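You operate a simulated robot arm through the tools that you are given. There is no shell and no other tool. Be economical: measure what you need, move in short steps, check, and stop when the job is done.

Carry out the task below with a simulated robot arm. There is one attempt and no reset: what you move stays moved.

Task
Put the blue pack on the top of the grey bench away on the low board of the steel table. Stack the small brown carton marked "No. 26" from the top of the grey bench on top of the small brown carton labelled "No. 92". Take the grey holed box on the top of the grey bench and put it away on the top of the dry box. Fetch the thick cell marked "No. 95" from the top of the grey bench and set it on the top of the dry box. Take the blue cell from the right shelf of the grey bench and leave it on the blue sheet on the top of the grey bench. Stack the heat sink that says "72" from the top of the grey bench on top of the heat sink labelled "62". Open the right drawer of the grey bench, take the shunt from the top of the grey bench and leave it in the left half of the right drawer, then shut the drawer. Any order will do. Set down upright: thick cell.

It is judged by the outcome, as a careful person would: the job done as asked, and still so three seconds after it is handed in. It fails if anything else is knocked over, pushed out of place, dropped, spilled or broken. Flat cloth is picked up by pressing the open fingertips on it (5 to 10 N) and closing them slowly along it; thin cloth reads only 2 to 8 mm in the jaws.

Robot
A 7-joint arm with a three-finger gripper on a trunk, on a base that drives. Base frame: it is fixed to the floor where the robot stands at the start and does not move with it; the origin is under the middle of the robot, x ahead of it, y to its left, z up. Lengths are in cm, angles in rad, forces in N, time in s.
With the tool pointing down near the work surface it reaches from about 48 to 94 cm from the robot's upright axis, wherever it stands. Its first joint turns from -2.897 to 2.897 rad. Places, roughly: blue cell [75, 125, 125]; blue pack [75, 0, 75]; blue sheet [75, 100, 75]; grey holed box (8x5x5 cm) [70, 70, 80]; heat sink [75, 100, 75]; left half of the right drawer [100, 90, 70]; low board of the steel table [270, -40, 20]; right drawer of the grey bench [110, 100, 70]; shunt [50, 125, 75]; small brown carton [75, 25, 75]; thick cell [75, 75, 75]; top of the dry box [90, 160, 140]. Payload 2.69 kg.
The tool frame sits at the grasp point between the pads (the TCP): z along the fingers, y along the line on which they close. The tips reach 2.9 cm beyond it. The gripper opens to 12 cm. The gripper's body begins 7.8 cm behind the TCP.
Orientation is told as [roll, pitch, yaw] about the base's x, y, z axes, in that order, counted from this pose: with the fingers straight down and closing along the base's y, the tool's x points along the base's -x, its y along +y and its z along -z.

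Tools
- The arm moves only by the tool send_rows. Its argument "targets" is a list of rows, each an object (a shift or turn left out is 0, a gripper value left out holds the last) with "translation": the shift along the tool's x, y, z in cm, a list of three; "rot": the turn, a rotation vector about the tool's x, y, z in rad, a list of three; "fingers": the closure, from 0 (fully open) to 1 (shut). In form: [{"translation": [dx, dy, dz], "rot": [ax, ay, az], "fingers": fingers}, ...]. A call has 1 to 8 rows; each row shifts and turns the commanded pose from where the row before left it, along the tool's axes as they then stand. Rows are played at 5 a second. More than 5 cm and 0.15 rad between two rows, or a gripper value outside its range, and nothing of the call is played. Where a pose cannot be reached the arm comes as near as it can. A force on the tool above 40 N (or 10 N above the force at the start of the call, whichever is more), or a blocked arm, ends the call early, and 0.2 s more pass. The fingers move at their own pace and stop on an object; they squeeze with about 33 N. The grip force told is the motor's: it shows also when the fingers shut on nothing. Time passes only in rows, and 0.2 s behind the last, so rows that do not move let the fingers close. The reply holds the time, the measured pose of the TCP, the force on the tool along the base axes, the opening and the grip force, in the units named above and with some noise, with the torque about the TCP (base axes, N m) and any sound that the robot's microphone picked up.
- Cameras (640 x 400 px; columns grow to the right, rows downward): "scene" is now at [21.83, 3.15, 128.87]; the picture's right is [0.50, -0.87, 0.00], its down [-0.60, -0.35, -0.72] and it looks along [0.62, 0.36, -0.69] (base axes); focal length 267 px, centre (320, 200). "wrist" rides on the gripper at [6.3, 0, -10.4] in the tool frame; the picture's right is [0.01, 1.00, 0.00], its down [-0.83, 0.00, -0.56] and it looks along [-0.56, 0.00, 0.83] (tool axes); focal length 275 px, centre (320, 200). There is no depth. A picture from a camera that has moved, and an enlarged one, comes with that camera's place and axes in the base frame and with its lens. The place of the scene camera against the robot may be out by one fixed shift of up to 1.8 cm in any direction.
- grab_frame(camera): a new picture of that camera. It takes no simulated time.
- slide_trunk(by): slides the trunk up (or, below 0, down) by that many cm; the arm and the scene camera ride with it, the base frame stays. It gives what a move gives, with no picture.
- base_move(legs): drives the robot by 1 to 6 legs, each [ahead, left, turn to the left] in cm, cm and rad, along the robot's own axes; the way and the turn of a leg run together, so that a leg with both is an arc; at most 150 cm and 3.142 rad a leg. The arm and the cameras ride along, it lands a little off, and it stops where it bumps. It gives what a move gives.
- pan_tilt(pan, tilt): turns the head with the scene camera to pan (to the left, within 1.501 rad either way) and tilt (down, from -0.506 to 1.204), counted from straight ahead of the robot. It gives what a move gives.
- inspect(camera, box): a new picture of the part [left, top, right, bottom] of that camera's present view, enlarged. It takes no simulated time.
- hand_in(): hands the job in; it is judged then, once.

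Work in short steps. Places have to be worked out from the pictures, the camera data and where the tool is seen: move nearer, look again, correct. Check each grasp and each placing, and mend what went wrong. You have 483 turns and 220 pictures in all, those below and enlarged ones among them. Open the gripper and draw the arm clear of the work before you hand the job in, unless the task says otherwise; then end with one line.

The tools are called after ">>>" as name(argument=value, ...) on one line, values as JSON. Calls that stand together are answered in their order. send_rows: Moves the arm, as the interface text tells. Its arguments: {"type":"object","properties":{"targets":{"type":"array"}},"required":["targets"]} The other tools are called the same way: slide_trunk (by) slides the trunk up or down; base_move (legs) drives the base; pan_tilt (pan, tilt) turns the head that bears the scene camera; grab_frame (camera) takes a picture; inspect (camera, box) takes an enlarged picture of a part of a camera's view; hand_in () hands the job in.

At the start:

```text
t: 0.0
tool_pos: [35.04, 35.38, 102.92]
tcp_rot: [-0.001, -0.002, 0.0]
force: [0.1, 1.1, -0.3]
moment: [0.0, -0.03, 0.04]
gripper_width: 12.0
finger_force: 0.0
trunk travel left (down, up): [-55.0, 6.3]
robot x, y, heading: [-0.22, -0.08, -0.004]
head pan, tilt: [0.524, 0.766]
```

scene: 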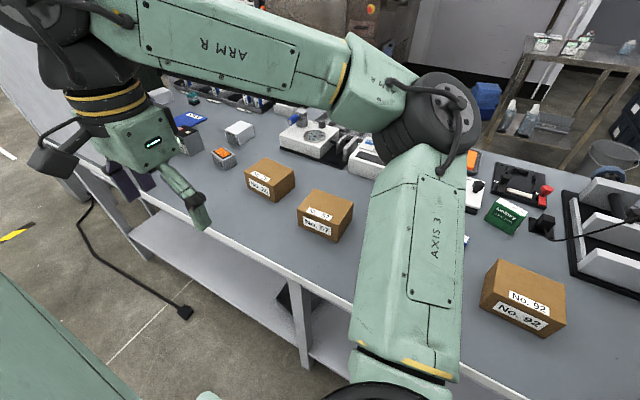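
wrist: 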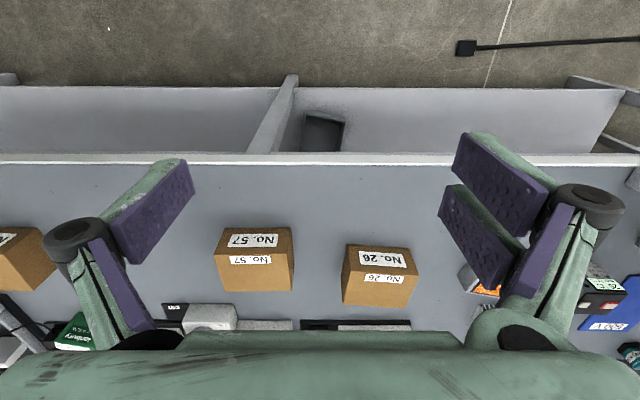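

The first view shows cartons No. 26, No. 57 and No. 92 on the bench. I'll pan the head left to see the rest of the bench.

>>> pan_tilt(pan=1.1, tilt=0.5)

>>> grab_frame(camera="scene")

>>> pan_tilt(pan=-0.3, tilt=0.5)

>>> grab_frame(camera="scene")

```text
t: 1.0
tool_pos: [34.92, 35.33, 102.91]
tcp_rot: [-0.001, 0.001, -0.001]
force: [-0.1, 0.3, 0.4]
moment: [-0.01, 0.02, 0.01]
gripper_width: 12.02
finger_force: 0.2
trunk travel left (down, up): [-55.0, 6.3]
robot x, y, heading: [-0.21, -0.3, -0.002]
head pan, tilt: [1.1, 0.499]
```

```text
217 pictures are left
camera scene: at [18.85, 7.13, 131.18], right [0.89, -0.45, 0.0], down [-0.22, -0.43, -0.88], along [0.4, 0.78, -0.48], focal length 267 px, centre (320, 200)
```

scene: 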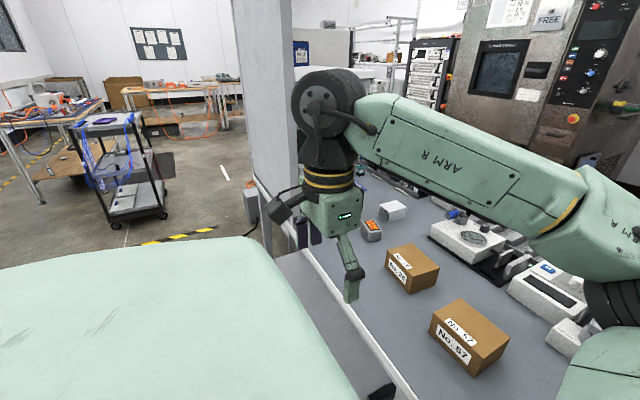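

```text
t: 2.5
tool_pos: [34.88, 35.35, 102.95]
tcp_rot: [0.001, 0.001, 0.0]
force: [0.7, 0.5, -0.3]
moment: [0.01, -0.01, 0.02]
gripper_width: 12.0
finger_force: 0.0
trunk travel left (down, up): [-55.0, 6.3]
robot x, y, heading: [0.2, -0.41, -0.0]
head pan, tilt: [-0.3, 0.499]
```

```text
216 pictures are left
camera scene: at [23.4, -3.66, 131.19], right [-0.3, -0.96, 0.0], down [-0.46, 0.14, -0.88], along [0.84, -0.26, -0.48], focal length 267 px, centre (320, 200)
```

scene: 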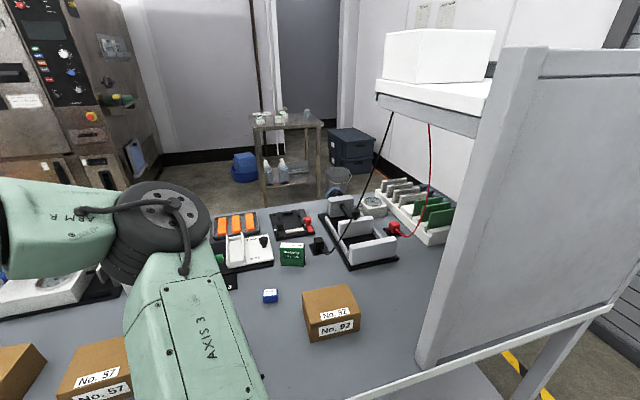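

The overview is clear: blue pack near (75,-6), No. 92 near (62,-18), No. 26 near (67,46). I'll bring the gripper above and behind No. 26 for a closer wrist view.

>>> send_rows(targets=[{"translation": [-4, 3, 0]}, {"translation": [-4, 3, 0]}, {"translation": [-4, 3, 0]}, {"translation": [-3, 2, 0]}, {"translation": [0, 0, 0]}])

>>> grab_frame(camera="wrist")

```text
t: 3.7
tool_pos: [49.87, 46.27, 102.63]
tcp_rot: [-0.001, 0.001, 0.001]
force: [0.5, 0.3, -0.4]
moment: [-0.01, 0.03, -0.01]
gripper_width: 12.0
finger_force: 0.0
trunk travel left (down, up): [-55.0, 6.3]
robot x, y, heading: [-0.11, -0.0, -0.002]
head pan, tilt: [-0.3, 0.499]
```

```text
215 pictures are left
camera wrist: at [43.71, 46.34, 113.15], right [-0.01, 1.0, 0.0], down [0.83, 0.0, 0.56], along [0.56, 0.0, -0.83], focal length 275 px, centre (320, 200)
```

wrist: 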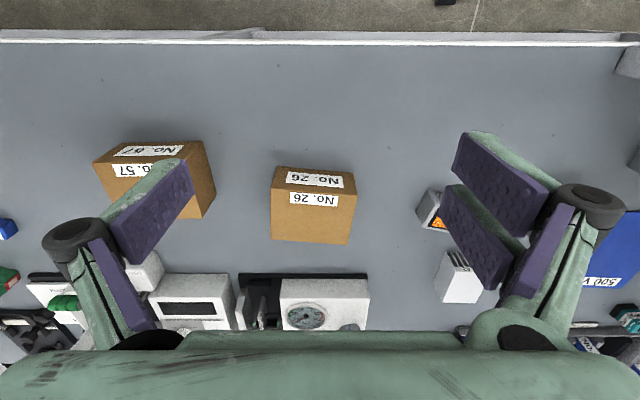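

The carton measures about 10 cm along x and 12 cm along y, so I'll grip it across x. Next I move over it and turn the tool to a yaw of about +1.51.

>>> send_rows(targets=[{"translation": [-4.5, 0, 0], "rot": [0, 0, 0]}, {"translation": [-4.5, 0, 0]}, {"translation": [-4.5, 0, 0]}, {"translation": [-4.5, -1, 0]}, {"rot": [0, 0, -0.15]}, {"rot": [0, 0, -0.15]}, {"rot": [0, 0, -0.15]}, {"rot": [0, 0, -0.15]}])

>>> send_rows(targets=[{"rot": [0, 0, -0.15]}, {"rot": [0, 0, -0.15]}, {"rot": [0, 0, -0.15]}, {"rot": [0, 0, -0.15]}, {"rot": [0, 0, -0.15]}, {"rot": [0, 0, -0.15]}, {"rot": [0, 0, -0.01]}, {}])

>>> grab_frame(camera="wrist")

```text
t: 5.5
tool_pos: [67.97, 45.18, 102.91]
tcp_rot: [0.002, 0.0, 0.602]
force: [0.1, 0.6, 0.2]
moment: [0.01, 0.01, -0.03]
gripper_width: 11.98
finger_force: 0.1
trunk travel left (down, up): [-55.0, 6.3]
robot x, y, heading: [-0.05, 0.15, 0.001]
head pan, tilt: [-0.3, 0.499]
```

```text
t: 7.3
tool_pos: [57.54, 41.82, 99.33]
tcp_rot: [0.001, -0.003, 1.507]
force: [-0.2, 0.5, 0.1]
moment: [0.03, -0.01, 0.01]
gripper_width: 11.99
finger_force: 0.1
out of reach, approached as far as the arm can: row 3, 4, 5, 6, 7
trunk travel left (down, up): [-55.0, 6.3]
robot x, y, heading: [-0.01, 0.15, 0.002]
head pan, tilt: [-0.3, 0.499]
```

```text
214 pictures are left
camera wrist: at [57.18, 35.51, 109.83], right [-1.0, 0.06, 0.0], down [0.05, 0.83, 0.56], along [0.03, 0.56, -0.83], focal length 275 px, centre (320, 200)
```

wrist: 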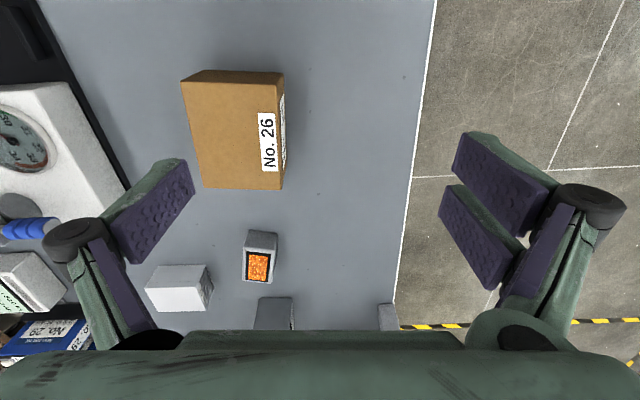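

That orientation is out of reach from here at this height. I'll drive 22 cm left along the bench so No. 26 is closer to straight ahead.

>>> base_move(legs=[[0, 22, 0]])

>>> grab_frame(camera="wrist")

```text
t: 9.6
tool_pos: [57.69, 63.49, 99.47]
tcp_rot: [0.0, -0.002, 1.503]
force: [0.4, 0.5, -0.1]
moment: [0.01, 0.02, 0.01]
gripper_width: 12.01
finger_force: 0.0
trunk travel left (down, up): [-55.0, 6.3]
robot x, y, heading: [0.11, 21.78, -0.004]
head pan, tilt: [-0.3, 0.499]
```

```text
213 pictures are left
camera wrist: at [57.33, 57.22, 109.83], right [-1.0, 0.06, 0.0], down [0.05, 0.83, 0.56], along [0.04, 0.56, -0.83], focal length 275 px, centre (320, 200)
```

wrist: 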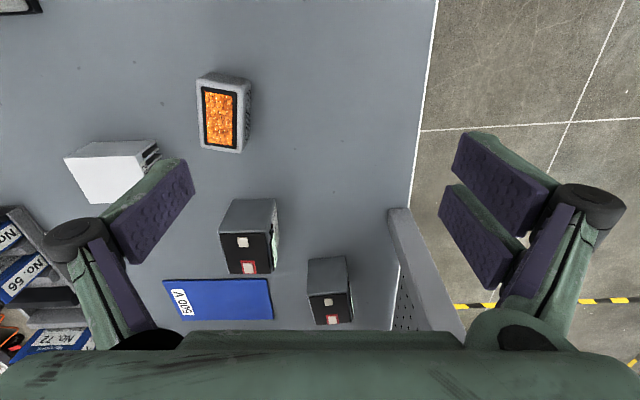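

From here I see the orange item, the holed box, two dark cells and the blue sheet. Now I go back over No. 26 with the new stance.

>>> send_rows(targets=[{"translation": [3.5, -2.36, 0]}, {"translation": [3.5, -2.36, 0]}, {"translation": [3.5, -2.36, 0]}, {"translation": [3.5, -2.36, 0]}, {"translation": [3.5, -2.36, 0]}, {}])

>>> grab_frame(camera="wrist")

```text
t: 11.0
tool_pos: [58.54, 46.21, 97.45]
tcp_rot: [0.0, -0.004, 1.498]
force: [0.3, 0.9, 0.9]
moment: [0.0, 0.01, 0.01]
gripper_width: 12.0
finger_force: 0.1
out of reach, approached as far as the arm can: row 1, 2, 3, 4, 5
trunk travel left (down, up): [-55.0, 6.3]
robot x, y, heading: [0.09, 21.82, -0.004]
head pan, tilt: [-0.3, 0.499]
```

```text
212 pictures are left
camera wrist: at [58.21, 39.87, 107.9], right [-1.0, 0.07, 0.0], down [0.06, 0.83, 0.56], along [0.04, 0.56, -0.83], focal length 275 px, centre (320, 200)
```

wrist: 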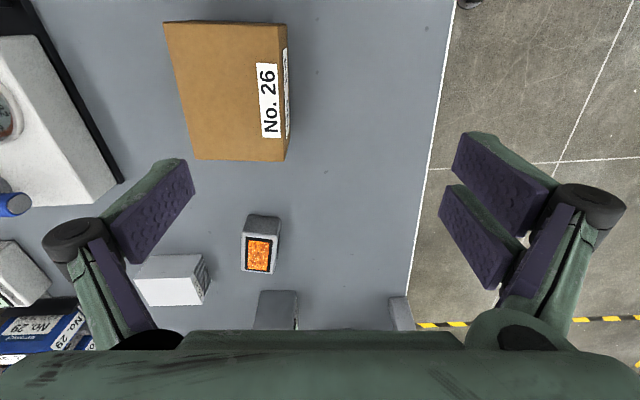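

The yaw of +1.5 looks limited by a wrist joint, so I'll turn the other way to the equivalent yaw of about -1.63.

>>> send_rows(targets=[{"rot": [0, 0, 0.15]}, {"rot": [0, 0, 0.15]}, {"rot": [0, 0, 0.15]}, {"rot": [0, 0, 0.15]}, {"rot": [0, 0, 0.15]}, {"rot": [0, 0, 0.15]}, {"rot": [0, 0, 0.15]}, {"rot": [0, 0, 0.15]}])

>>> send_rows(targets=[{"rot": [0, 0, 0.15]}, {"rot": [0, 0, 0.15]}, {"rot": [0, 0, 0.15]}, {"rot": [0, 0, 0.15]}, {"rot": [0, 0, 0.15]}, {"rot": [0, 0, 0.15]}, {"rot": [0, 0, 0.15]}, {"rot": [0, 0, 0.15]}])

>>> send_rows(targets=[{"rot": [0, 0, 0.15]}, {"rot": [0, 0, 0.15]}, {"rot": [0, 0, 0.15]}, {"rot": [0, 0, 0.15]}, {"rot": [0, 0, 0.12]}, {}])

```text
t: 12.8
tool_pos: [58.81, 45.99, 97.21]
tcp_rot: [0.002, -0.003, 0.3]
force: [-0.1, 0.4, -0.3]
moment: [0.0, 0.03, 0.03]
gripper_width: 12.02
finger_force: 0.1
trunk travel left (down, up): [-55.0, 6.3]
robot x, y, heading: [-0.12, 21.96, -0.008]
head pan, tilt: [-0.3, 0.499]
```

```text
t: 14.6
tool_pos: [58.77, 45.98, 97.05]
tcp_rot: [0.003, 0.001, -0.898]
force: [0.0, -0.1, 0.3]
moment: [-0.02, -0.01, 0.01]
gripper_width: 11.97
finger_force: 0.0
trunk travel left (down, up): [-55.0, 6.3]
robot x, y, heading: [0.26, 21.73, -0.008]
head pan, tilt: [-0.3, 0.499]
```

```text
t: 16.0
tool_pos: [58.65, 45.98, 97.08]
tcp_rot: [0.001, 0.002, -1.619]
force: [-0.5, 0.0, 0.0]
moment: [0.05, 0.0, 0.02]
gripper_width: 11.99
finger_force: 0.0
trunk travel left (down, up): [-55.0, 6.3]
robot x, y, heading: [0.58, 21.67, -0.001]
head pan, tilt: [-0.3, 0.499]
```

This yaw is reachable. Now I shift 9.6 cm in +x over the carton and look.

>>> send_rows(targets=[{"translation": [0, 4.8, 0]}, {"translation": [-0.8, 4.8, 0]}, {}])

>>> grab_frame(camera="wrist")

```text
t: 16.8
tool_pos: [68.28, 45.08, 96.88]
tcp_rot: [0.0, 0.002, -1.616]
force: [-0.4, -0.7, -0.2]
moment: [0.0, -0.03, -0.01]
gripper_width: 12.03
finger_force: 0.1
trunk travel left (down, up): [-55.0, 6.3]
robot x, y, heading: [-0.11, 21.78, -0.003]
head pan, tilt: [-0.3, 0.499]
```

```text
211 pictures are left
camera wrist: at [68.56, 51.52, 107.42], right [1.0, -0.04, 0.0], down [-0.03, -0.83, 0.55], along [-0.02, -0.55, -0.83], focal length 275 px, centre (320, 200)
```

wrist: 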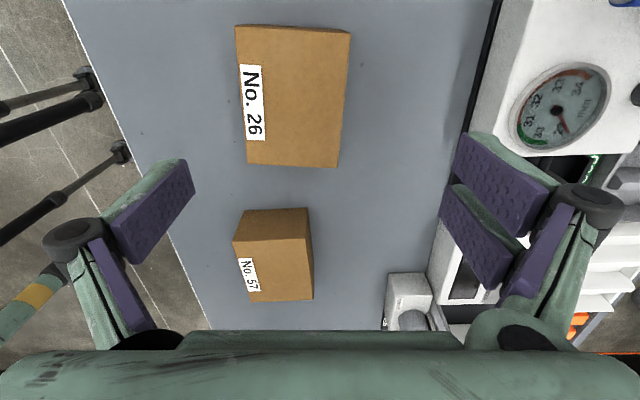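

No. 26's top centre looks to be at about (65.5, 45), 9.4 cm wide. I shift -2.8 in x, turn slightly, and descend part way for another look.

>>> send_rows(targets=[{"translation": [0, -2.8, 0], "rot": [0, 0, 0.02]}, {"translation": [0, 0, 4.5]}, {"translation": [0, 0, 3.5]}, {}])

>>> grab_frame(camera="wrist")

```text
t: 17.8
tool_pos: [65.16, 44.84, 89.1]
tcp_rot: [0.001, 0.002, -1.636]
force: [0.7, -0.1, 0.2]
moment: [-0.03, -0.01, -0.01]
gripper_width: 12.01
finger_force: 0.1
trunk travel left (down, up): [-55.0, 6.3]
robot x, y, heading: [0.31, 21.8, -0.004]
head pan, tilt: [-0.3, 0.499]
```

```text
210 pictures are left
camera wrist: at [65.56, 51.24, 99.52], right [1.0, -0.06, 0.0], down [-0.05, -0.83, 0.55], along [-0.03, -0.55, -0.83], focal length 275 px, centre (320, 200)
```

wrist: 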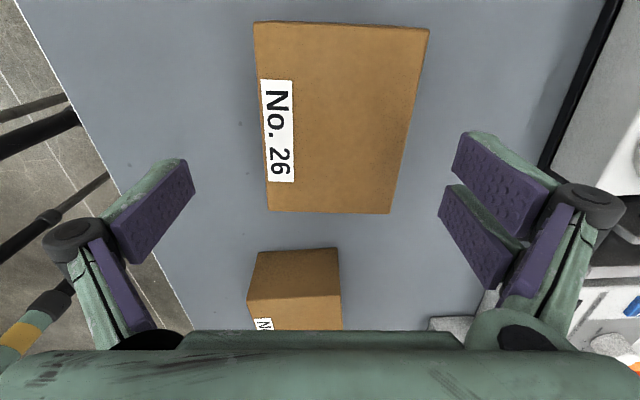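

Centre is about (66.1, 45.3) with the top between z 82 and 84. I shift +0.9 in x and go down 8 cm with the fingers straddling it.

>>> send_rows(targets=[{"translation": [0.4, 0.9, 0], "rot": [0, 0, 0.02]}, {"translation": [0, 0, 3]}, {"translation": [0, 0, 2.5]}, {"translation": [0, 0, 2.5]}, {}])

>>> grab_frame(camera="wrist")

```text
t: 19.0
tool_pos: [66.19, 45.39, 81.12]
tcp_rot: [0.0, 0.002, -1.658]
force: [0.2, 0.1, -1.0]
moment: [0.01, -0.02, -0.02]
gripper_width: 12.02
finger_force: 0.1
trunk travel left (down, up): [-55.0, 6.3]
robot x, y, heading: [0.15, 21.92, -0.006]
head pan, tilt: [-0.3, 0.499]
```

```text
209 pictures are left
camera wrist: at [66.77, 51.72, 91.52], right [1.0, -0.08, 0.0], down [-0.07, -0.83, 0.55], along [-0.04, -0.55, -0.83], focal length 275 px, centre (320, 200)
```

wrist: 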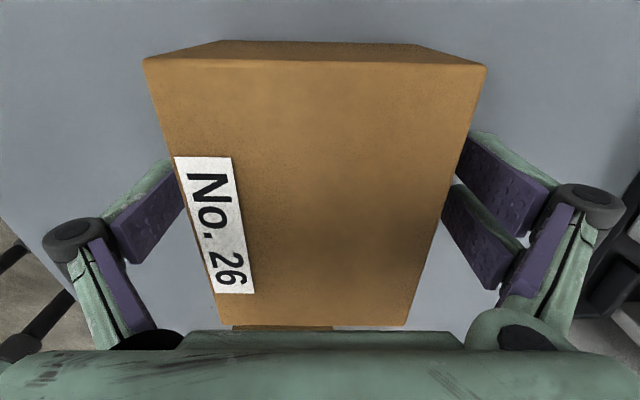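

The fingers straddle the carton evenly. I go down 1 cm more and close.

>>> send_rows(targets=[{"translation": [0, 0, 1]}, {"fingers": 0.3}, {"fingers": 0.5}, {"fingers": 0.5}, {"fingers": 0.5}])

```text
t: 20.2
tool_pos: [66.2, 45.5, 80.28]
tcp_rot: [0.002, 0.004, -1.657]
force: [-5.7, 0.9, 15.5]
moment: [-0.01, 0.64, -0.08]
gripper_width: 8.49
finger_force: 29.8
trunk travel left (down, up): [-55.0, 6.3]
robot x, y, heading: [0.18, 21.4, -0.007]
head pan, tilt: [-0.3, 0.499]
```

It is gripped at 8.5 cm wide. I lift slowly and check the load.

>>> send_rows(targets=[{"translation": [0, 0, -2], "fingers": 0.6}, {"translation": [0, 0, -4]}, {"translation": [0, 0, -4]}, {"translation": [0, 0, -4]}, {}])

>>> grab_frame(camera="wrist")

```text
t: 21.4
tool_pos: [66.7, 45.26, 94.03]
tcp_rot: [0.001, 0.002, -1.657]
force: [0.2, 0.1, -2.1]
moment: [-0.01, 0.0, 0.0]
gripper_width: 8.46
finger_force: 33.2
trunk travel left (down, up): [-55.0, 6.3]
robot x, y, heading: [0.16, 21.91, -0.005]
head pan, tilt: [-0.3, 0.499]
```

```text
208 pictures are left
camera wrist: at [67.24, 51.59, 104.57], right [1.0, -0.08, 0.0], down [-0.07, -0.83, 0.55], along [-0.04, -0.55, -0.83], focal length 275 px, centre (320, 200)
```

wrist: 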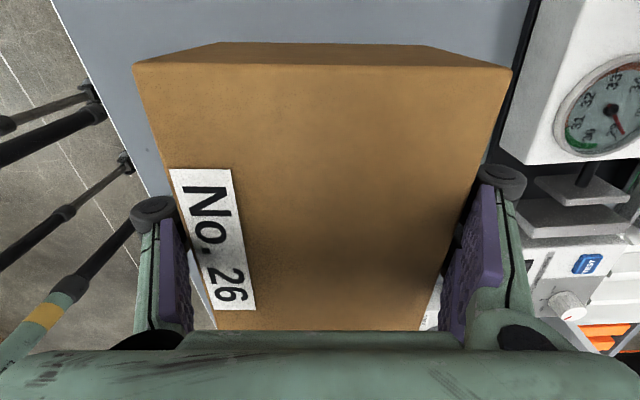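

No. 26 is held, with its top 3.7 cm above the TCP (bench-top carton top at z≈84). I drive 30 cm right toward No. 92 and look with the scene camera.

>>> base_move(legs=[[0, -30, 0]])

>>> pan_tilt(pan=-0.2, tilt=0.8)

>>> grab_frame(camera="scene")

>>> grab_frame(camera="wrist")

```text
t: 24.4
tool_pos: [66.67, 15.06, 94.03]
tcp_rot: [-0.001, 0.001, -1.652]
force: [-0.6, -0.3, -2.5]
moment: [0.04, 0.01, -0.01]
gripper_width: 8.48
finger_force: 33.0
trunk travel left (down, up): [-55.0, 6.3]
robot x, y, heading: [-0.08, -8.76, 0.005]
head pan, tilt: [-0.3, 0.499]
```

```text
t: 25.2
tool_pos: [66.56, 15.0, 93.97]
tcp_rot: [-0.002, 0.002, -1.654]
force: [0.8, 0.7, -2.0]
moment: [-0.03, -0.01, 0.0]
gripper_width: 8.48
finger_force: 33.0
trunk travel left (down, up): [-55.0, 6.3]
robot x, y, heading: [-0.18, -8.73, 0.003]
head pan, tilt: [-0.201, 0.799]
```

```text
207 pictures are left
camera scene: at [22.64, -11.16, 128.59], right [-0.2, -0.98, 0.0], down [-0.7, 0.14, -0.7], along [0.68, -0.14, -0.72], focal length 267 px, centre (320, 200)
```

scene: 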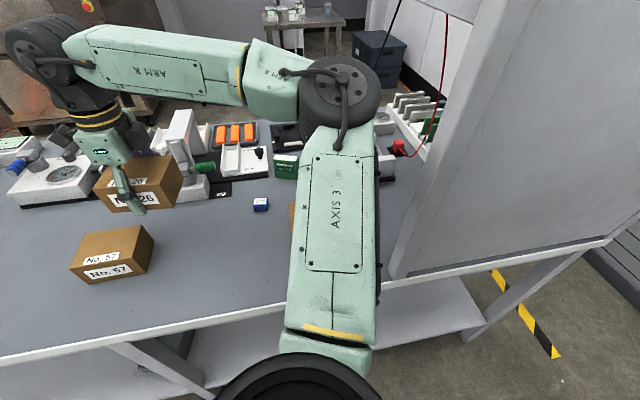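

```text
206 pictures are left
camera wrist: at [67.1, 21.39, 104.54], right [1.0, -0.08, 0.0], down [-0.06, -0.83, 0.55], along [-0.04, -0.55, -0.83], focal length 275 px, centre (320, 200)
```

wrist: 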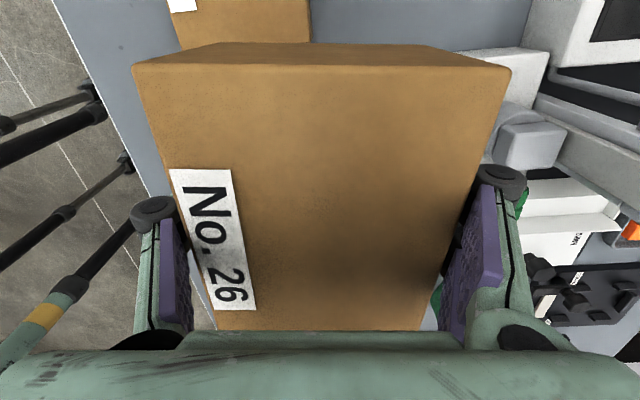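

No. 92 is hidden behind the forearm. I step the base 12 cm left so the scene camera can see both the held carton (for calibration) and No. 92.

>>> base_move(legs=[[0, 14, 0]])

>>> pan_tilt(pan=-0.1, tilt=0.8)

>>> grab_frame(camera="scene")

```text
t: 26.9
tool_pos: [66.62, 29.14, 94.19]
tcp_rot: [0.001, 0.003, -1.651]
force: [0.6, -0.7, -2.4]
moment: [-0.02, -0.02, 0.01]
gripper_width: 8.47
finger_force: 33.5
trunk travel left (down, up): [-55.0, 6.3]
robot x, y, heading: [0.08, 5.51, 0.003]
head pan, tilt: [-0.201, 0.799]
```

```text
t: 27.6
tool_pos: [66.58, 29.11, 94.05]
tcp_rot: [-0.001, 0.002, -1.651]
force: [-1.0, 0.7, -2.7]
moment: [0.0, 0.02, 0.01]
gripper_width: 8.49
finger_force: 33.0
trunk travel left (down, up): [-55.0, 6.3]
robot x, y, heading: [0.24, 5.59, 0.001]
head pan, tilt: [-0.099, 0.799]
```

```text
205 pictures are left
camera scene: at [22.74, 3.67, 128.59], right [-0.1, -1.0, 0.0], down [-0.71, 0.07, -0.7], along [0.69, -0.07, -0.72], focal length 267 px, centre (320, 200)
```

scene: 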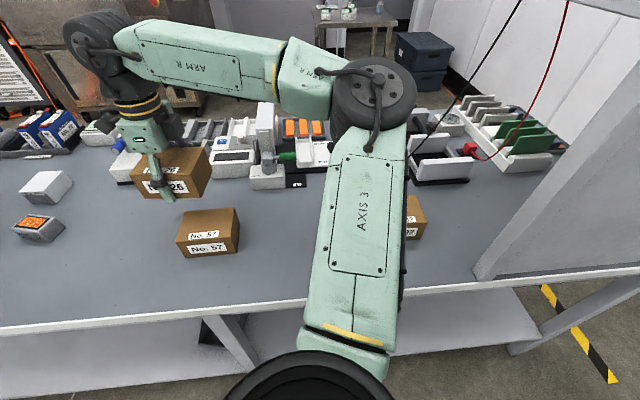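

No. 92 is still half hidden; I move another 14 cm left.

>>> base_move(legs=[[0, 14, 0]])

>>> grab_frame(camera="scene")

>>> inspect(camera="scene", box=[100, 100, 260, 200])

>>> inspect(camera="scene", box=[400, 180, 560, 280])

```text
t: 29.4
tool_pos: [66.29, 43.87, 94.08]
tcp_rot: [0.0, 0.001, -1.646]
force: [-0.4, -0.1, -1.7]
moment: [-0.01, 0.01, 0.0]
gripper_width: 8.46
finger_force: 33.2
trunk travel left (down, up): [-55.0, 6.3]
robot x, y, heading: [-0.09, 19.78, 0.005]
head pan, tilt: [-0.099, 0.799]
```

```text
204 pictures are left
camera scene: at [22.68, 18.19, 128.59], right [-0.09, -1.0, 0.0], down [-0.71, 0.07, -0.7], along [0.69, -0.07, -0.72], focal length 267 px, centre (320, 200)
```

scene: 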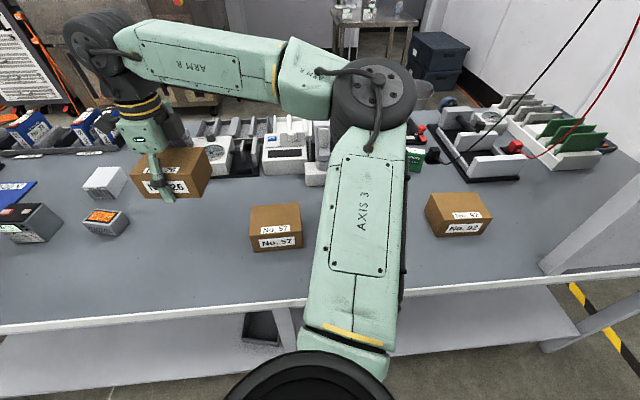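

```text
4.00 times, centred on (180, 150) of scene
camera zoom: at [22.68, 18.19, 128.59], right [-0.09, -1.0, 0.0], down [-0.71, 0.07, -0.7], along [0.69, -0.07, -0.72], focal length 1067 px, centre (880, 400)
```

zoom: 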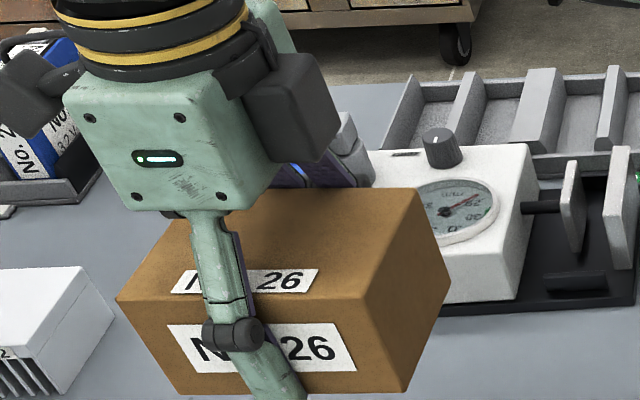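

```text
4.00 times, centred on (480, 230) of scene
camera zoom: at [22.68, 18.19, 128.59], right [-0.09, -1.0, 0.0], down [-0.71, 0.07, -0.7], along [0.69, -0.07, -0.72], focal length 1067 px, centre (-320, 80)
```

zoom: 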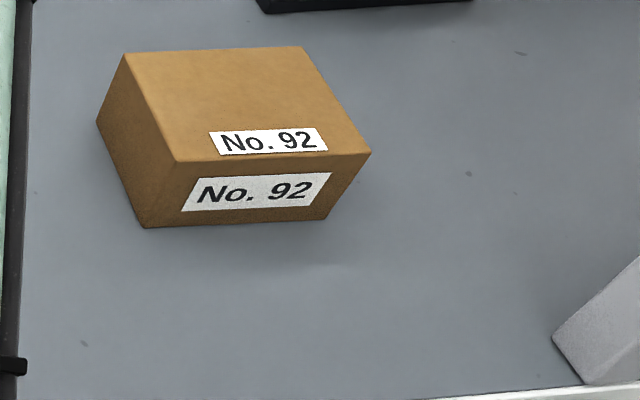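

Calibrating on the held carton (scene camera offset about 1.2 cm), No. 92 has its top centre at (61.9,-16.8), top z≈84, bench z≈78, yaw≈-0.04. I carry the carton over in two stages with the base where it is, keeping the elbow clear of the panel on the right.

>>> send_rows(targets=[{"translation": [-2, 0, -4]}, {"translation": [-4.65, 0, 0]}, {"translation": [-4.65, 0, 0]}, {"translation": [-4.65, 0, 0]}, {"translation": [-4.65, 0, 0]}, {"translation": [-4.65, 0, 0]}, {"translation": [-4.65, 0, 0]}, {"translation": [-4.65, 0, 0]}])

>>> grab_frame(camera="scene")

```text
t: 31.2
tool_pos: [63.36, 9.36, 98.01]
tcp_rot: [0.0, 0.003, -1.647]
force: [0.5, -0.1, -2.1]
moment: [0.0, -0.01, 0.0]
gripper_width: 8.45
finger_force: 32.4
trunk travel left (down, up): [-55.0, 6.3]
robot x, y, heading: [-0.55, 19.68, 0.008]
head pan, tilt: [-0.099, 0.799]
```

```text
201 pictures are left
camera scene: at [22.67, 18.13, 128.59], right [-0.09, -1.0, 0.0], down [-0.71, 0.07, -0.7], along [0.69, -0.06, -0.72], focal length 267 px, centre (320, 200)
```

scene: 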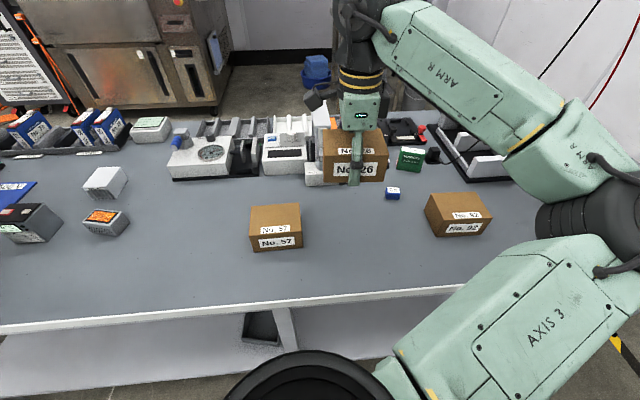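

The elbow stays in front of the panel with room. I continue to above No. 92.

>>> send_rows(targets=[{"translation": [-4.37, 0, 0]}, {"translation": [-4.37, 0, 0]}, {"translation": [-4.37, 0, 0]}, {"translation": [-4.37, 0, 0]}, {"translation": [-4.37, 0, 0]}, {"translation": [-4.37, 0.47, 0], "rot": [0, 0, -0.038]}, {}])

>>> grab_frame(camera="scene")

>>> inspect(camera="scene", box=[380, 150, 540, 250])

```text
t: 32.8
tool_pos: [62.13, -16.65, 97.94]
tcp_rot: [-0.001, 0.003, -1.61]
force: [0.1, 0.3, -2.3]
moment: [0.04, 0.0, 0.01]
gripper_width: 8.45
finger_force: 32.9
trunk travel left (down, up): [-55.0, 6.3]
robot x, y, heading: [-0.08, 19.73, 0.008]
head pan, tilt: [-0.099, 0.799]
```

```text
200 pictures are left
camera scene: at [22.68, 18.16, 128.59], right [-0.09, -1.0, 0.0], down [-0.71, 0.07, -0.7], along [0.69, -0.06, -0.72], focal length 267 px, centre (320, 200)
```

scene: 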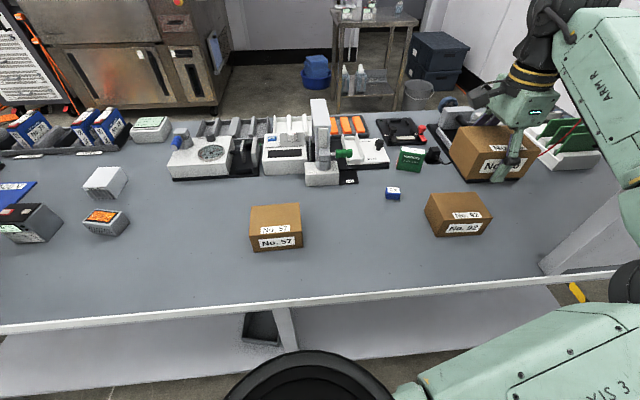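

```text
4.00 times, centred on (460, 200) of scene
camera zoom: at [22.68, 18.16, 128.59], right [-0.09, -1.0, 0.0], down [-0.71, 0.07, -0.7], along [0.69, -0.06, -0.72], focal length 1067 px, centre (-240, 200)
```

zoom: 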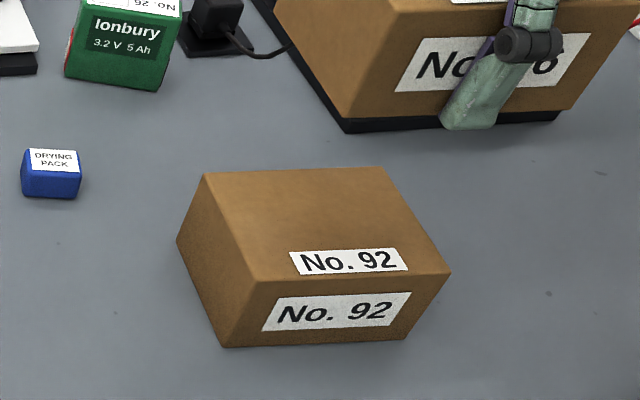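

Aligned per the numbers. I lower to about 2 cm above contact and check the alignment visually.

>>> send_rows(targets=[{"translation": [0, -0.2, 3]}, {"translation": [0, 0, 3]}, {"translation": [0, 0, 3]}, {}])

>>> inspect(camera="scene", box=[400, 150, 560, 250])

>>> grab_frame(camera="wrist")

```text
t: 33.8
tool_pos: [62.0, -16.89, 88.76]
tcp_rot: [-0.001, 0.002, -1.609]
force: [0.2, 0.1, -1.5]
moment: [0.04, 0.03, -0.01]
gripper_width: 8.47
finger_force: 32.2
trunk travel left (down, up): [-55.0, 6.3]
robot x, y, heading: [0.16, 20.05, 0.012]
head pan, tilt: [-0.099, 0.799]
```

```text
4.00 times, centred on (480, 200) of scene
camera zoom: at [22.68, 18.15, 128.59], right [-0.09, -1.0, 0.0], down [-0.71, 0.07, -0.7], along [0.69, -0.06, -0.72], focal length 1067 px, centre (-320, 200)
```

zoom: 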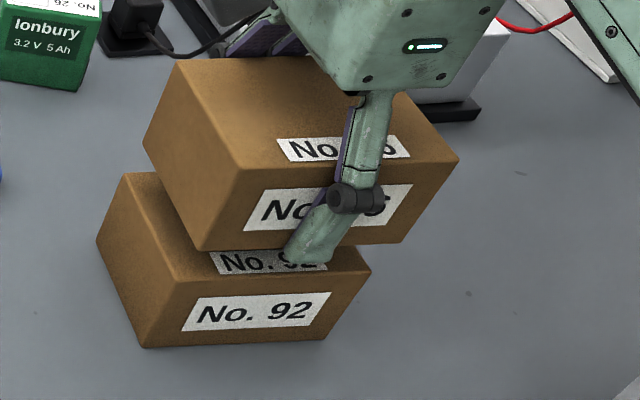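

```text
197 pictures are left
camera wrist: at [62.16, -10.52, 99.31], right [1.0, -0.03, 0.0], down [-0.03, -0.83, 0.55], along [-0.02, -0.55, -0.83], focal length 275 px, centre (320, 200)
```

wrist: 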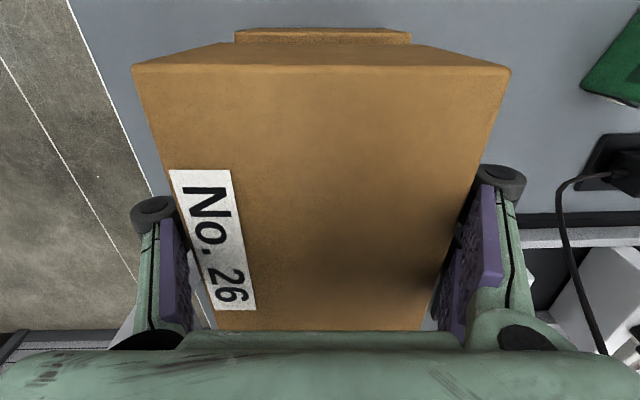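

26 sits about 0.5 cm too far toward -y and the gap is about 2.6 cm. I correct and lower until contact.

>>> send_rows(targets=[{"translation": [0.5, 0, 0.7]}, {"translation": [0, 0, 0.7]}, {"translation": [0, 0, 0.5]}, {"translation": [0, 0, 0.3]}, {}])

>>> inspect(camera="scene", box=[400, 150, 560, 250])

```text
t: 35.0
tool_pos: [61.98, -16.37, 86.61]
tcp_rot: [0.0, 0.001, -1.609]
force: [0.1, -0.2, -2.0]
moment: [0.01, -0.02, 0.02]
gripper_width: 8.46
finger_force: 32.5
trunk travel left (down, up): [-55.0, 6.3]
robot x, y, heading: [0.21, 20.02, 0.005]
head pan, tilt: [-0.099, 0.799]
```

```text
4.00 times, centred on (480, 200) of scene
camera zoom: at [22.68, 18.15, 128.59], right [-0.09, -1.0, 0.0], down [-0.71, 0.07, -0.7], along [0.69, -0.06, -0.72], focal length 1067 px, centre (-320, 200)
```

zoom: 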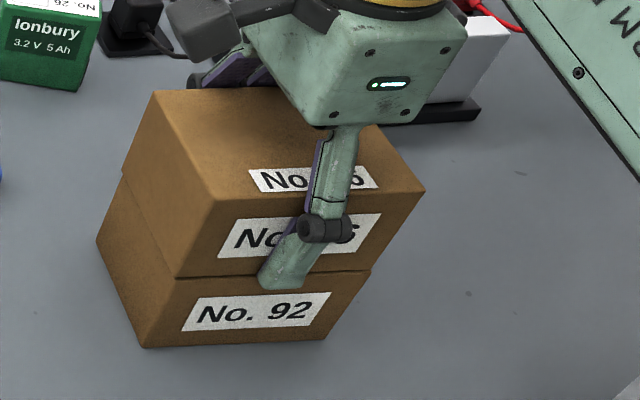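

Nearly touching and well aligned. I lower in small steps until the load transfers.

>>> send_rows(targets=[{"translation": [0, 0, 0.2]}, {"translation": [0, 0, 0.2]}, {}])

```text
t: 35.8
tool_pos: [61.98, -16.54, 86.39]
tcp_rot: [0.004, -0.002, -1.609]
force: [3.8, -1.0, 17.4]
moment: [0.57, 0.16, -0.09]
gripper_width: 8.45
finger_force: 32.6
trunk travel left (down, up): [-55.0, 6.3]
robot x, y, heading: [0.1, 19.62, 0.009]
head pan, tilt: [-0.099, 0.799]
```

Contact is made (17 N). I back off a touch, open the fingers, and look.

>>> send_rows(targets=[{"translation": [0, 0, -0.15]}, {"fingers": 0.2}, {"fingers": 0}, {}, {"translation": [0, 0, -3]}, {"translation": [0, 0, -4]}, {"translation": [0, 0, -4]}])

>>> grab_frame(camera="scene")

>>> grab_frame(camera="wrist")

```text
t: 37.4
tool_pos: [61.99, -16.49, 97.78]
tcp_rot: [0.001, 0.001, -1.608]
force: [-0.2, 0.1, 1.7]
moment: [0.0, 0.0, -0.02]
gripper_width: 11.99
finger_force: 0.1
trunk travel left (down, up): [-55.0, 6.3]
robot x, y, heading: [-0.35, 19.89, 0.003]
head pan, tilt: [-0.099, 0.799]
```

```text
195 pictures are left
camera scene: at [22.65, 18.18, 128.59], right [-0.09, -1.0, 0.0], down [-0.71, 0.07, -0.7], along [0.69, -0.06, -0.72], focal length 267 px, centre (320, 200)
```

scene: 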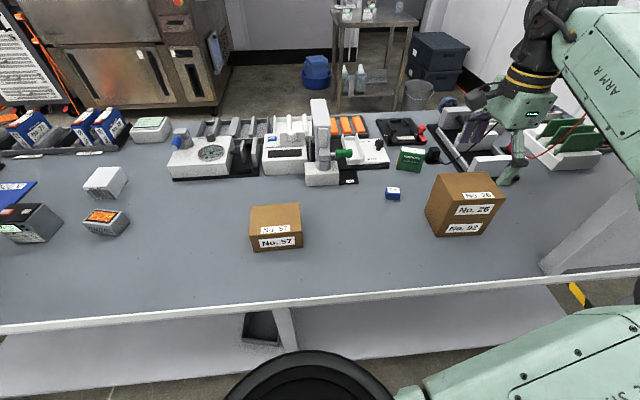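

```text
194 pictures are left
camera wrist: at [62.28, -10.05, 108.21], right [1.0, -0.03, 0.0], down [-0.03, -0.83, 0.55], along [-0.02, -0.55, -0.83], focal length 275 px, centre (320, 200)
```

wrist: 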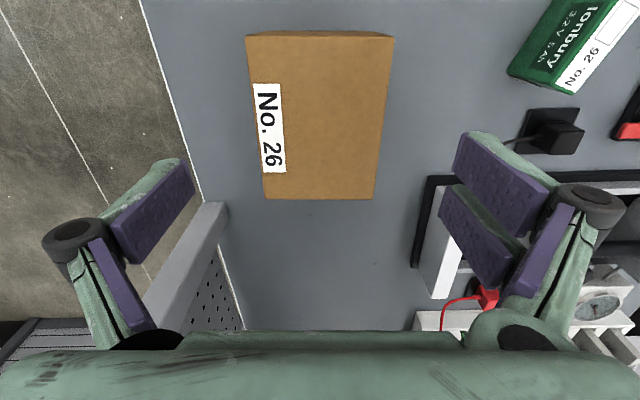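

The stack is good and straight. Next I swing the arm back toward the middle and then drive left to survey the other half of the bench.

>>> send_rows(targets=[{"translation": [4.8, 0, 0]}, {"translation": [4.8, 0, 0]}, {"translation": [4.8, 0, 0]}, {"translation": [4.8, 0, 0]}, {"translation": [4.8, 0, 0]}, {"translation": [4.8, 0, 0]}, {"translation": [4.8, 0, 0]}, {"translation": [4.8, 0, 0]}])

>>> base_move(legs=[[-10, 50, 0]])

>>> pan_tilt(pan=0.5, tilt=0.5)

>>> grab_frame(camera="scene")

```text
t: 39.2
tool_pos: [63.44, 21.85, 97.53]
tcp_rot: [0.001, 0.002, -1.61]
force: [0.2, 0.1, -0.6]
moment: [0.01, -0.04, 0.01]
gripper_width: 12.01
finger_force: 0.0
trunk travel left (down, up): [-55.0, 6.3]
robot x, y, heading: [-0.36, 20.14, 0.009]
head pan, tilt: [-0.099, 0.799]
```

```text
t: 43.5
tool_pos: [53.29, 72.24, 97.65]
tcp_rot: [0.001, 0.002, -1.592]
force: [-0.1, 0.3, -0.1]
moment: [0.02, 0.01, 0.0]
gripper_width: 11.99
finger_force: 0.1
trunk travel left (down, up): [-55.0, 6.3]
robot x, y, heading: [-10.47, 69.03, 0.02]
head pan, tilt: [-0.099, 0.799]
```

```text
t: 44.5
tool_pos: [53.32, 72.13, 97.66]
tcp_rot: [0.0, 0.003, -1.59]
force: [0.3, 0.0, -0.6]
moment: [0.03, 0.0, -0.02]
gripper_width: 12.03
finger_force: 0.1
trunk travel left (down, up): [-55.0, 6.3]
robot x, y, heading: [-10.38, 69.2, 0.023]
head pan, tilt: [0.499, 0.499]
```

```text
193 pictures are left
camera scene: at [12.33, 73.01, 131.18], right [0.5, -0.87, 0.0], down [-0.42, -0.24, -0.88], along [0.76, 0.44, -0.48], focal length 267 px, centre (320, 200)
```

scene: 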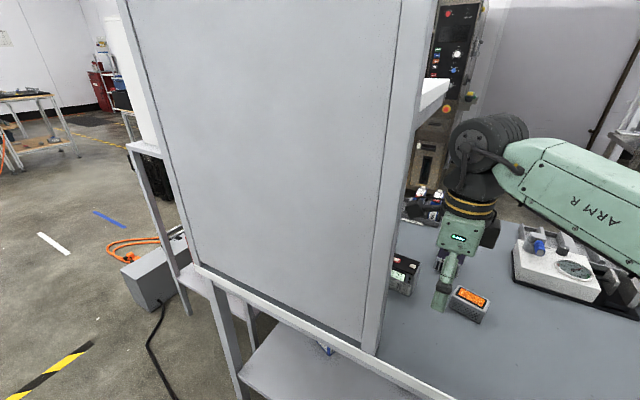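

The right shelf has a back panel at x≈46 from y≈80 to 133, so those items need access from the +x side. I survey for a driving route around the bench.

>>> pan_tilt(pan=1.5, tilt=0.4)

>>> grab_frame(camera="scene")

>>> pan_tilt(pan=0.9, tilt=0.3)

>>> grab_frame(camera="scene")

>>> pan_tilt(pan=-1.0, tilt=0.4)

>>> grab_frame(camera="scene")

```text
t: 45.8
tool_pos: [53.22, 72.17, 97.62]
tcp_rot: [0.001, 0.002, -1.592]
force: [0.3, 0.3, 0.1]
moment: [-0.01, -0.02, 0.03]
gripper_width: 12.01
finger_force: 0.0
trunk travel left (down, up): [-55.0, 6.3]
robot x, y, heading: [-10.04, 68.69, 0.021]
head pan, tilt: [1.499, 0.4]
```

```text
192 pictures are left
camera scene: at [4.9, 77.73, 132.1], right [1.0, -0.05, 0.0], down [-0.02, -0.39, -0.92], along [0.05, 0.92, -0.39], focal length 267 px, centre (320, 200)
```

scene: 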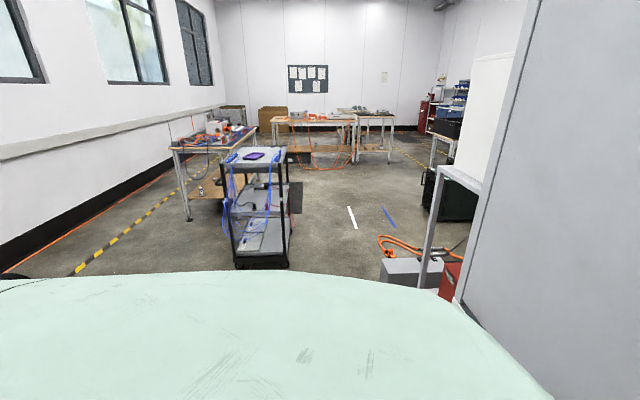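

```text
t: 46.8
tool_pos: [53.39, 72.12, 97.69]
tcp_rot: [-0.001, 0.004, -1.592]
force: [-1.2, 1.0, 0.2]
moment: [0.01, 0.01, -0.01]
gripper_width: 12.01
finger_force: 0.0
trunk travel left (down, up): [-55.0, 6.3]
robot x, y, heading: [-10.24, 69.5, 0.023]
head pan, tilt: [0.901, 0.3]
```

```text
191 pictures are left
camera scene: at [10.07, 75.94, 133.03], right [0.8, -0.6, 0.0], down [-0.18, -0.24, -0.96], along [0.58, 0.76, -0.3], focal length 267 px, centre (320, 200)
```

scene: 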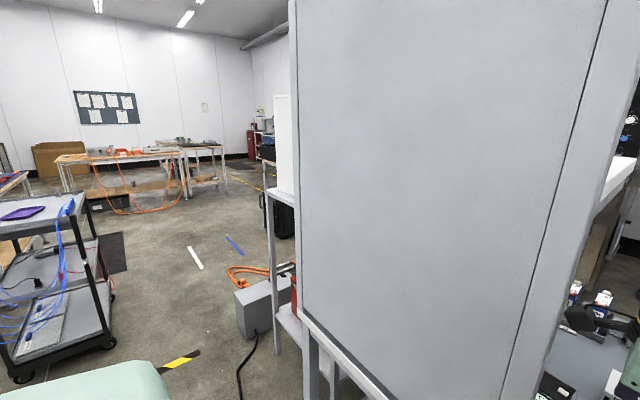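

```text
t: 48.7
tool_pos: [53.31, 72.03, 97.75]
tcp_rot: [0.001, 0.002, -1.591]
force: [-0.2, 0.3, 0.0]
moment: [-0.01, 0.01, 0.02]
gripper_width: 12.01
finger_force: 0.0
trunk travel left (down, up): [-55.0, 6.3]
robot x, y, heading: [-10.32, 69.01, 0.023]
head pan, tilt: [-1.0, 0.4]
```

```text
190 pictures are left
camera scene: at [9.63, 60.81, 132.1], right [-0.83, -0.56, 0.0], down [-0.22, 0.32, -0.92], along [0.52, -0.76, -0.39], focal length 267 px, centre (320, 200)
```

scene: 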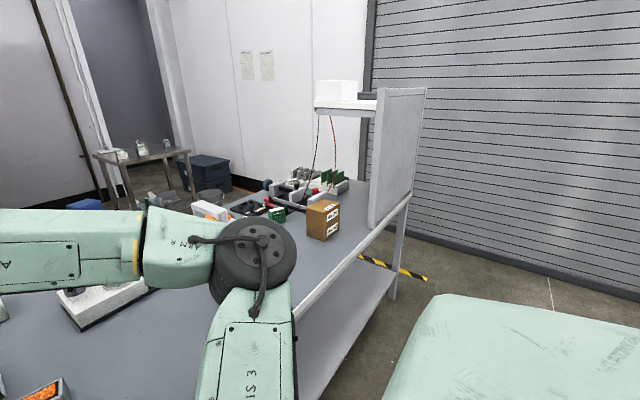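

The right end looks passable (wall at y≈-187, bench end at y≈-75). First I look closely at the cells and holed box from this side, since they sit beyond reach from the front.

>>> pan_tilt(pan=0.3, tilt=0.6)

>>> grab_frame(camera="scene")

>>> grab_frame(camera="wrist")

```text
t: 50.1
tool_pos: [53.26, 72.23, 97.61]
tcp_rot: [0.0, 0.002, -1.591]
force: [-0.6, -0.6, -0.3]
moment: [0.01, 0.01, 0.0]
gripper_width: 11.98
finger_force: 0.1
trunk travel left (down, up): [-55.0, 6.3]
robot x, y, heading: [-10.5, 69.08, 0.024]
head pan, tilt: [0.3, 0.6]
```

```text
189 pictures are left
camera scene: at [12.83, 71.28, 130.28], right [0.32, -0.95, 0.0], down [-0.54, -0.18, -0.83], along [0.78, 0.26, -0.56], focal length 267 px, centre (320, 200)
```

scene: 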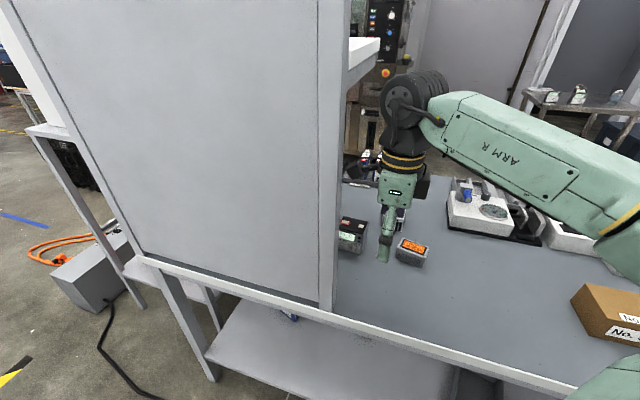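

```text
188 pictures are left
camera wrist: at [53.43, 78.49, 108.12], right [1.0, -0.02, 0.0], down [-0.01, -0.83, 0.55], along [-0.01, -0.55, -0.83], focal length 275 px, centre (320, 200)
```

wrist: 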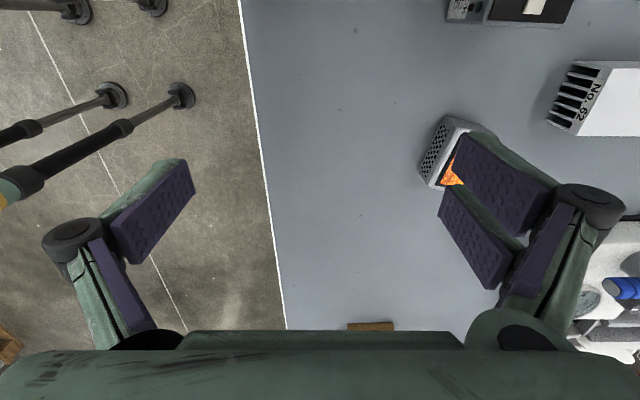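

The finned block "No. 62" is the heat sink, and the perforated box with the orange top is the grey holed box. I turn the wrist to look toward +x/+y to see the cells and the other heat sink.

>>> send_rows(targets=[{"translation": [-4, 2, 0], "rot": [0, 0, -0.15]}, {"translation": [-4, 2, 0], "rot": [0, 0, -0.15]}, {"rot": [0, 0, -0.15]}, {"rot": [0, 0, -0.15]}, {"rot": [0, 0, -0.15]}, {"rot": [0, 0, -0.15]}, {"rot": [0, 0, -0.15]}, {"rot": [0, 0, -0.15]}])

>>> send_rows(targets=[{"rot": [0, 0, -0.15]}, {"rot": [0, 0, -0.15]}, {"rot": [0, 0, -0.15]}, {"rot": [0, 0, -0.15]}, {"rot": [0, 0, -0.15]}, {"rot": [0, 0, -0.15]}, {"rot": [0, 0, -0.15]}, {"rot": [0, 0, -0.15]}])

>>> grab_frame(camera="wrist")

```text
t: 51.9
tool_pos: [57.65, 64.45, 97.63]
tcp_rot: [0.001, 0.0, -0.391]
force: [-0.2, -0.5, -0.1]
moment: [-0.03, 0.02, 0.01]
gripper_width: 11.99
finger_force: 0.0
trunk travel left (down, up): [-55.0, 6.3]
robot x, y, heading: [-10.26, 69.17, 0.022]
head pan, tilt: [0.3, 0.6]
```

```text
t: 53.7
tool_pos: [56.46, 65.9, 97.16]
tcp_rot: [0.001, -0.001, 0.805]
force: [0.7, 0.6, -1.0]
moment: [-0.01, -0.01, -0.01]
gripper_width: 12.02
finger_force: 0.1
out of reach, approached as far as the arm can: row 8
trunk travel left (down, up): [-55.0, 6.3]
robot x, y, heading: [-10.18, 69.21, 0.019]
head pan, tilt: [0.3, 0.6]
```

```text
187 pictures are left
camera wrist: at [52.11, 61.44, 107.69], right [-0.72, 0.69, 0.0], down [0.57, 0.6, 0.56], along [0.38, 0.4, -0.83], focal length 275 px, centre (320, 200)
```

wrist: 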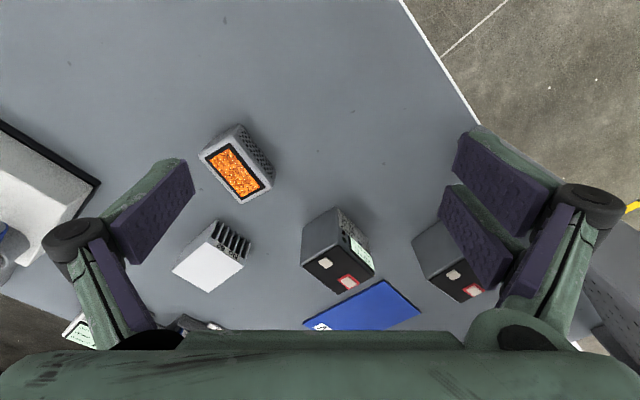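

I zoom in on the cells' labels and the surroundings.

>>> inspect(camera="wrist", box=[160, 110, 480, 330])

```text
1.82 times, centred on (320, 220) of wrist
camera zoom: at [52.11, 61.44, 107.69], right [-0.72, 0.69, 0.0], down [0.57, 0.6, 0.56], along [0.38, 0.4, -0.83], focal length 500 px, centre (320, 164)
```

zoom: 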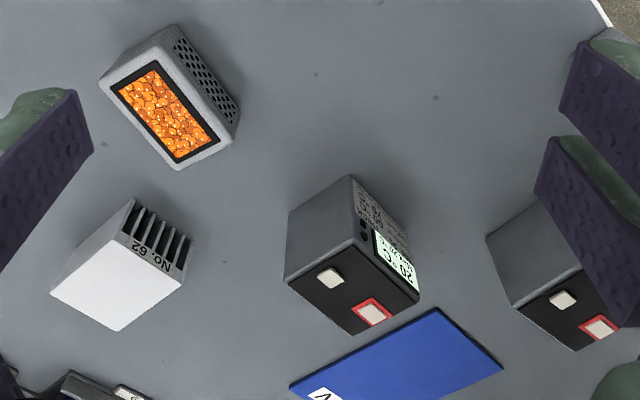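

The cells stand upright with terminals on top. I zoom in on the label of the nearer one.

>>> inspect(camera="wrist", box=[295, 200, 391, 296])

>>> inspect(camera="scene", box=[320, 190, 480, 290])

```text
4.17 times, centred on (343, 248) of wrist
camera zoom: at [52.11, 61.44, 107.69], right [-0.72, 0.69, 0.0], down [0.57, 0.6, 0.56], along [0.38, 0.4, -0.83], focal length 1147 px, centre (224, 0)
```

zoom: 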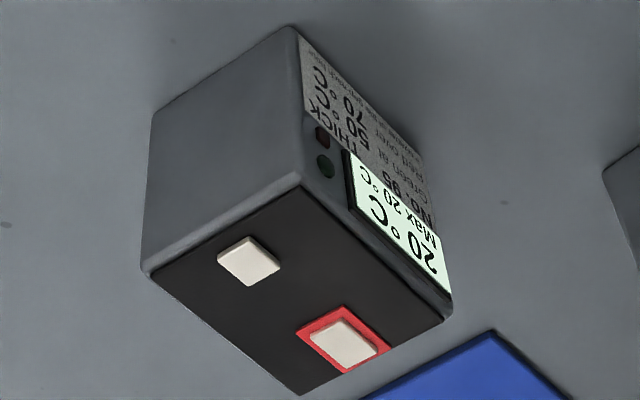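

```text
4.00 times, centred on (400, 240) of scene
camera zoom: at [12.82, 71.34, 130.28], right [0.32, -0.95, 0.0], down [-0.54, -0.18, -0.83], along [0.78, 0.26, -0.56], focal length 1067 px, centre (0, 40)
```

zoom: 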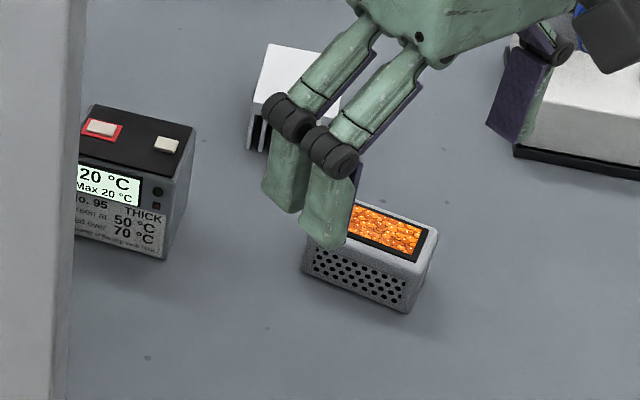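

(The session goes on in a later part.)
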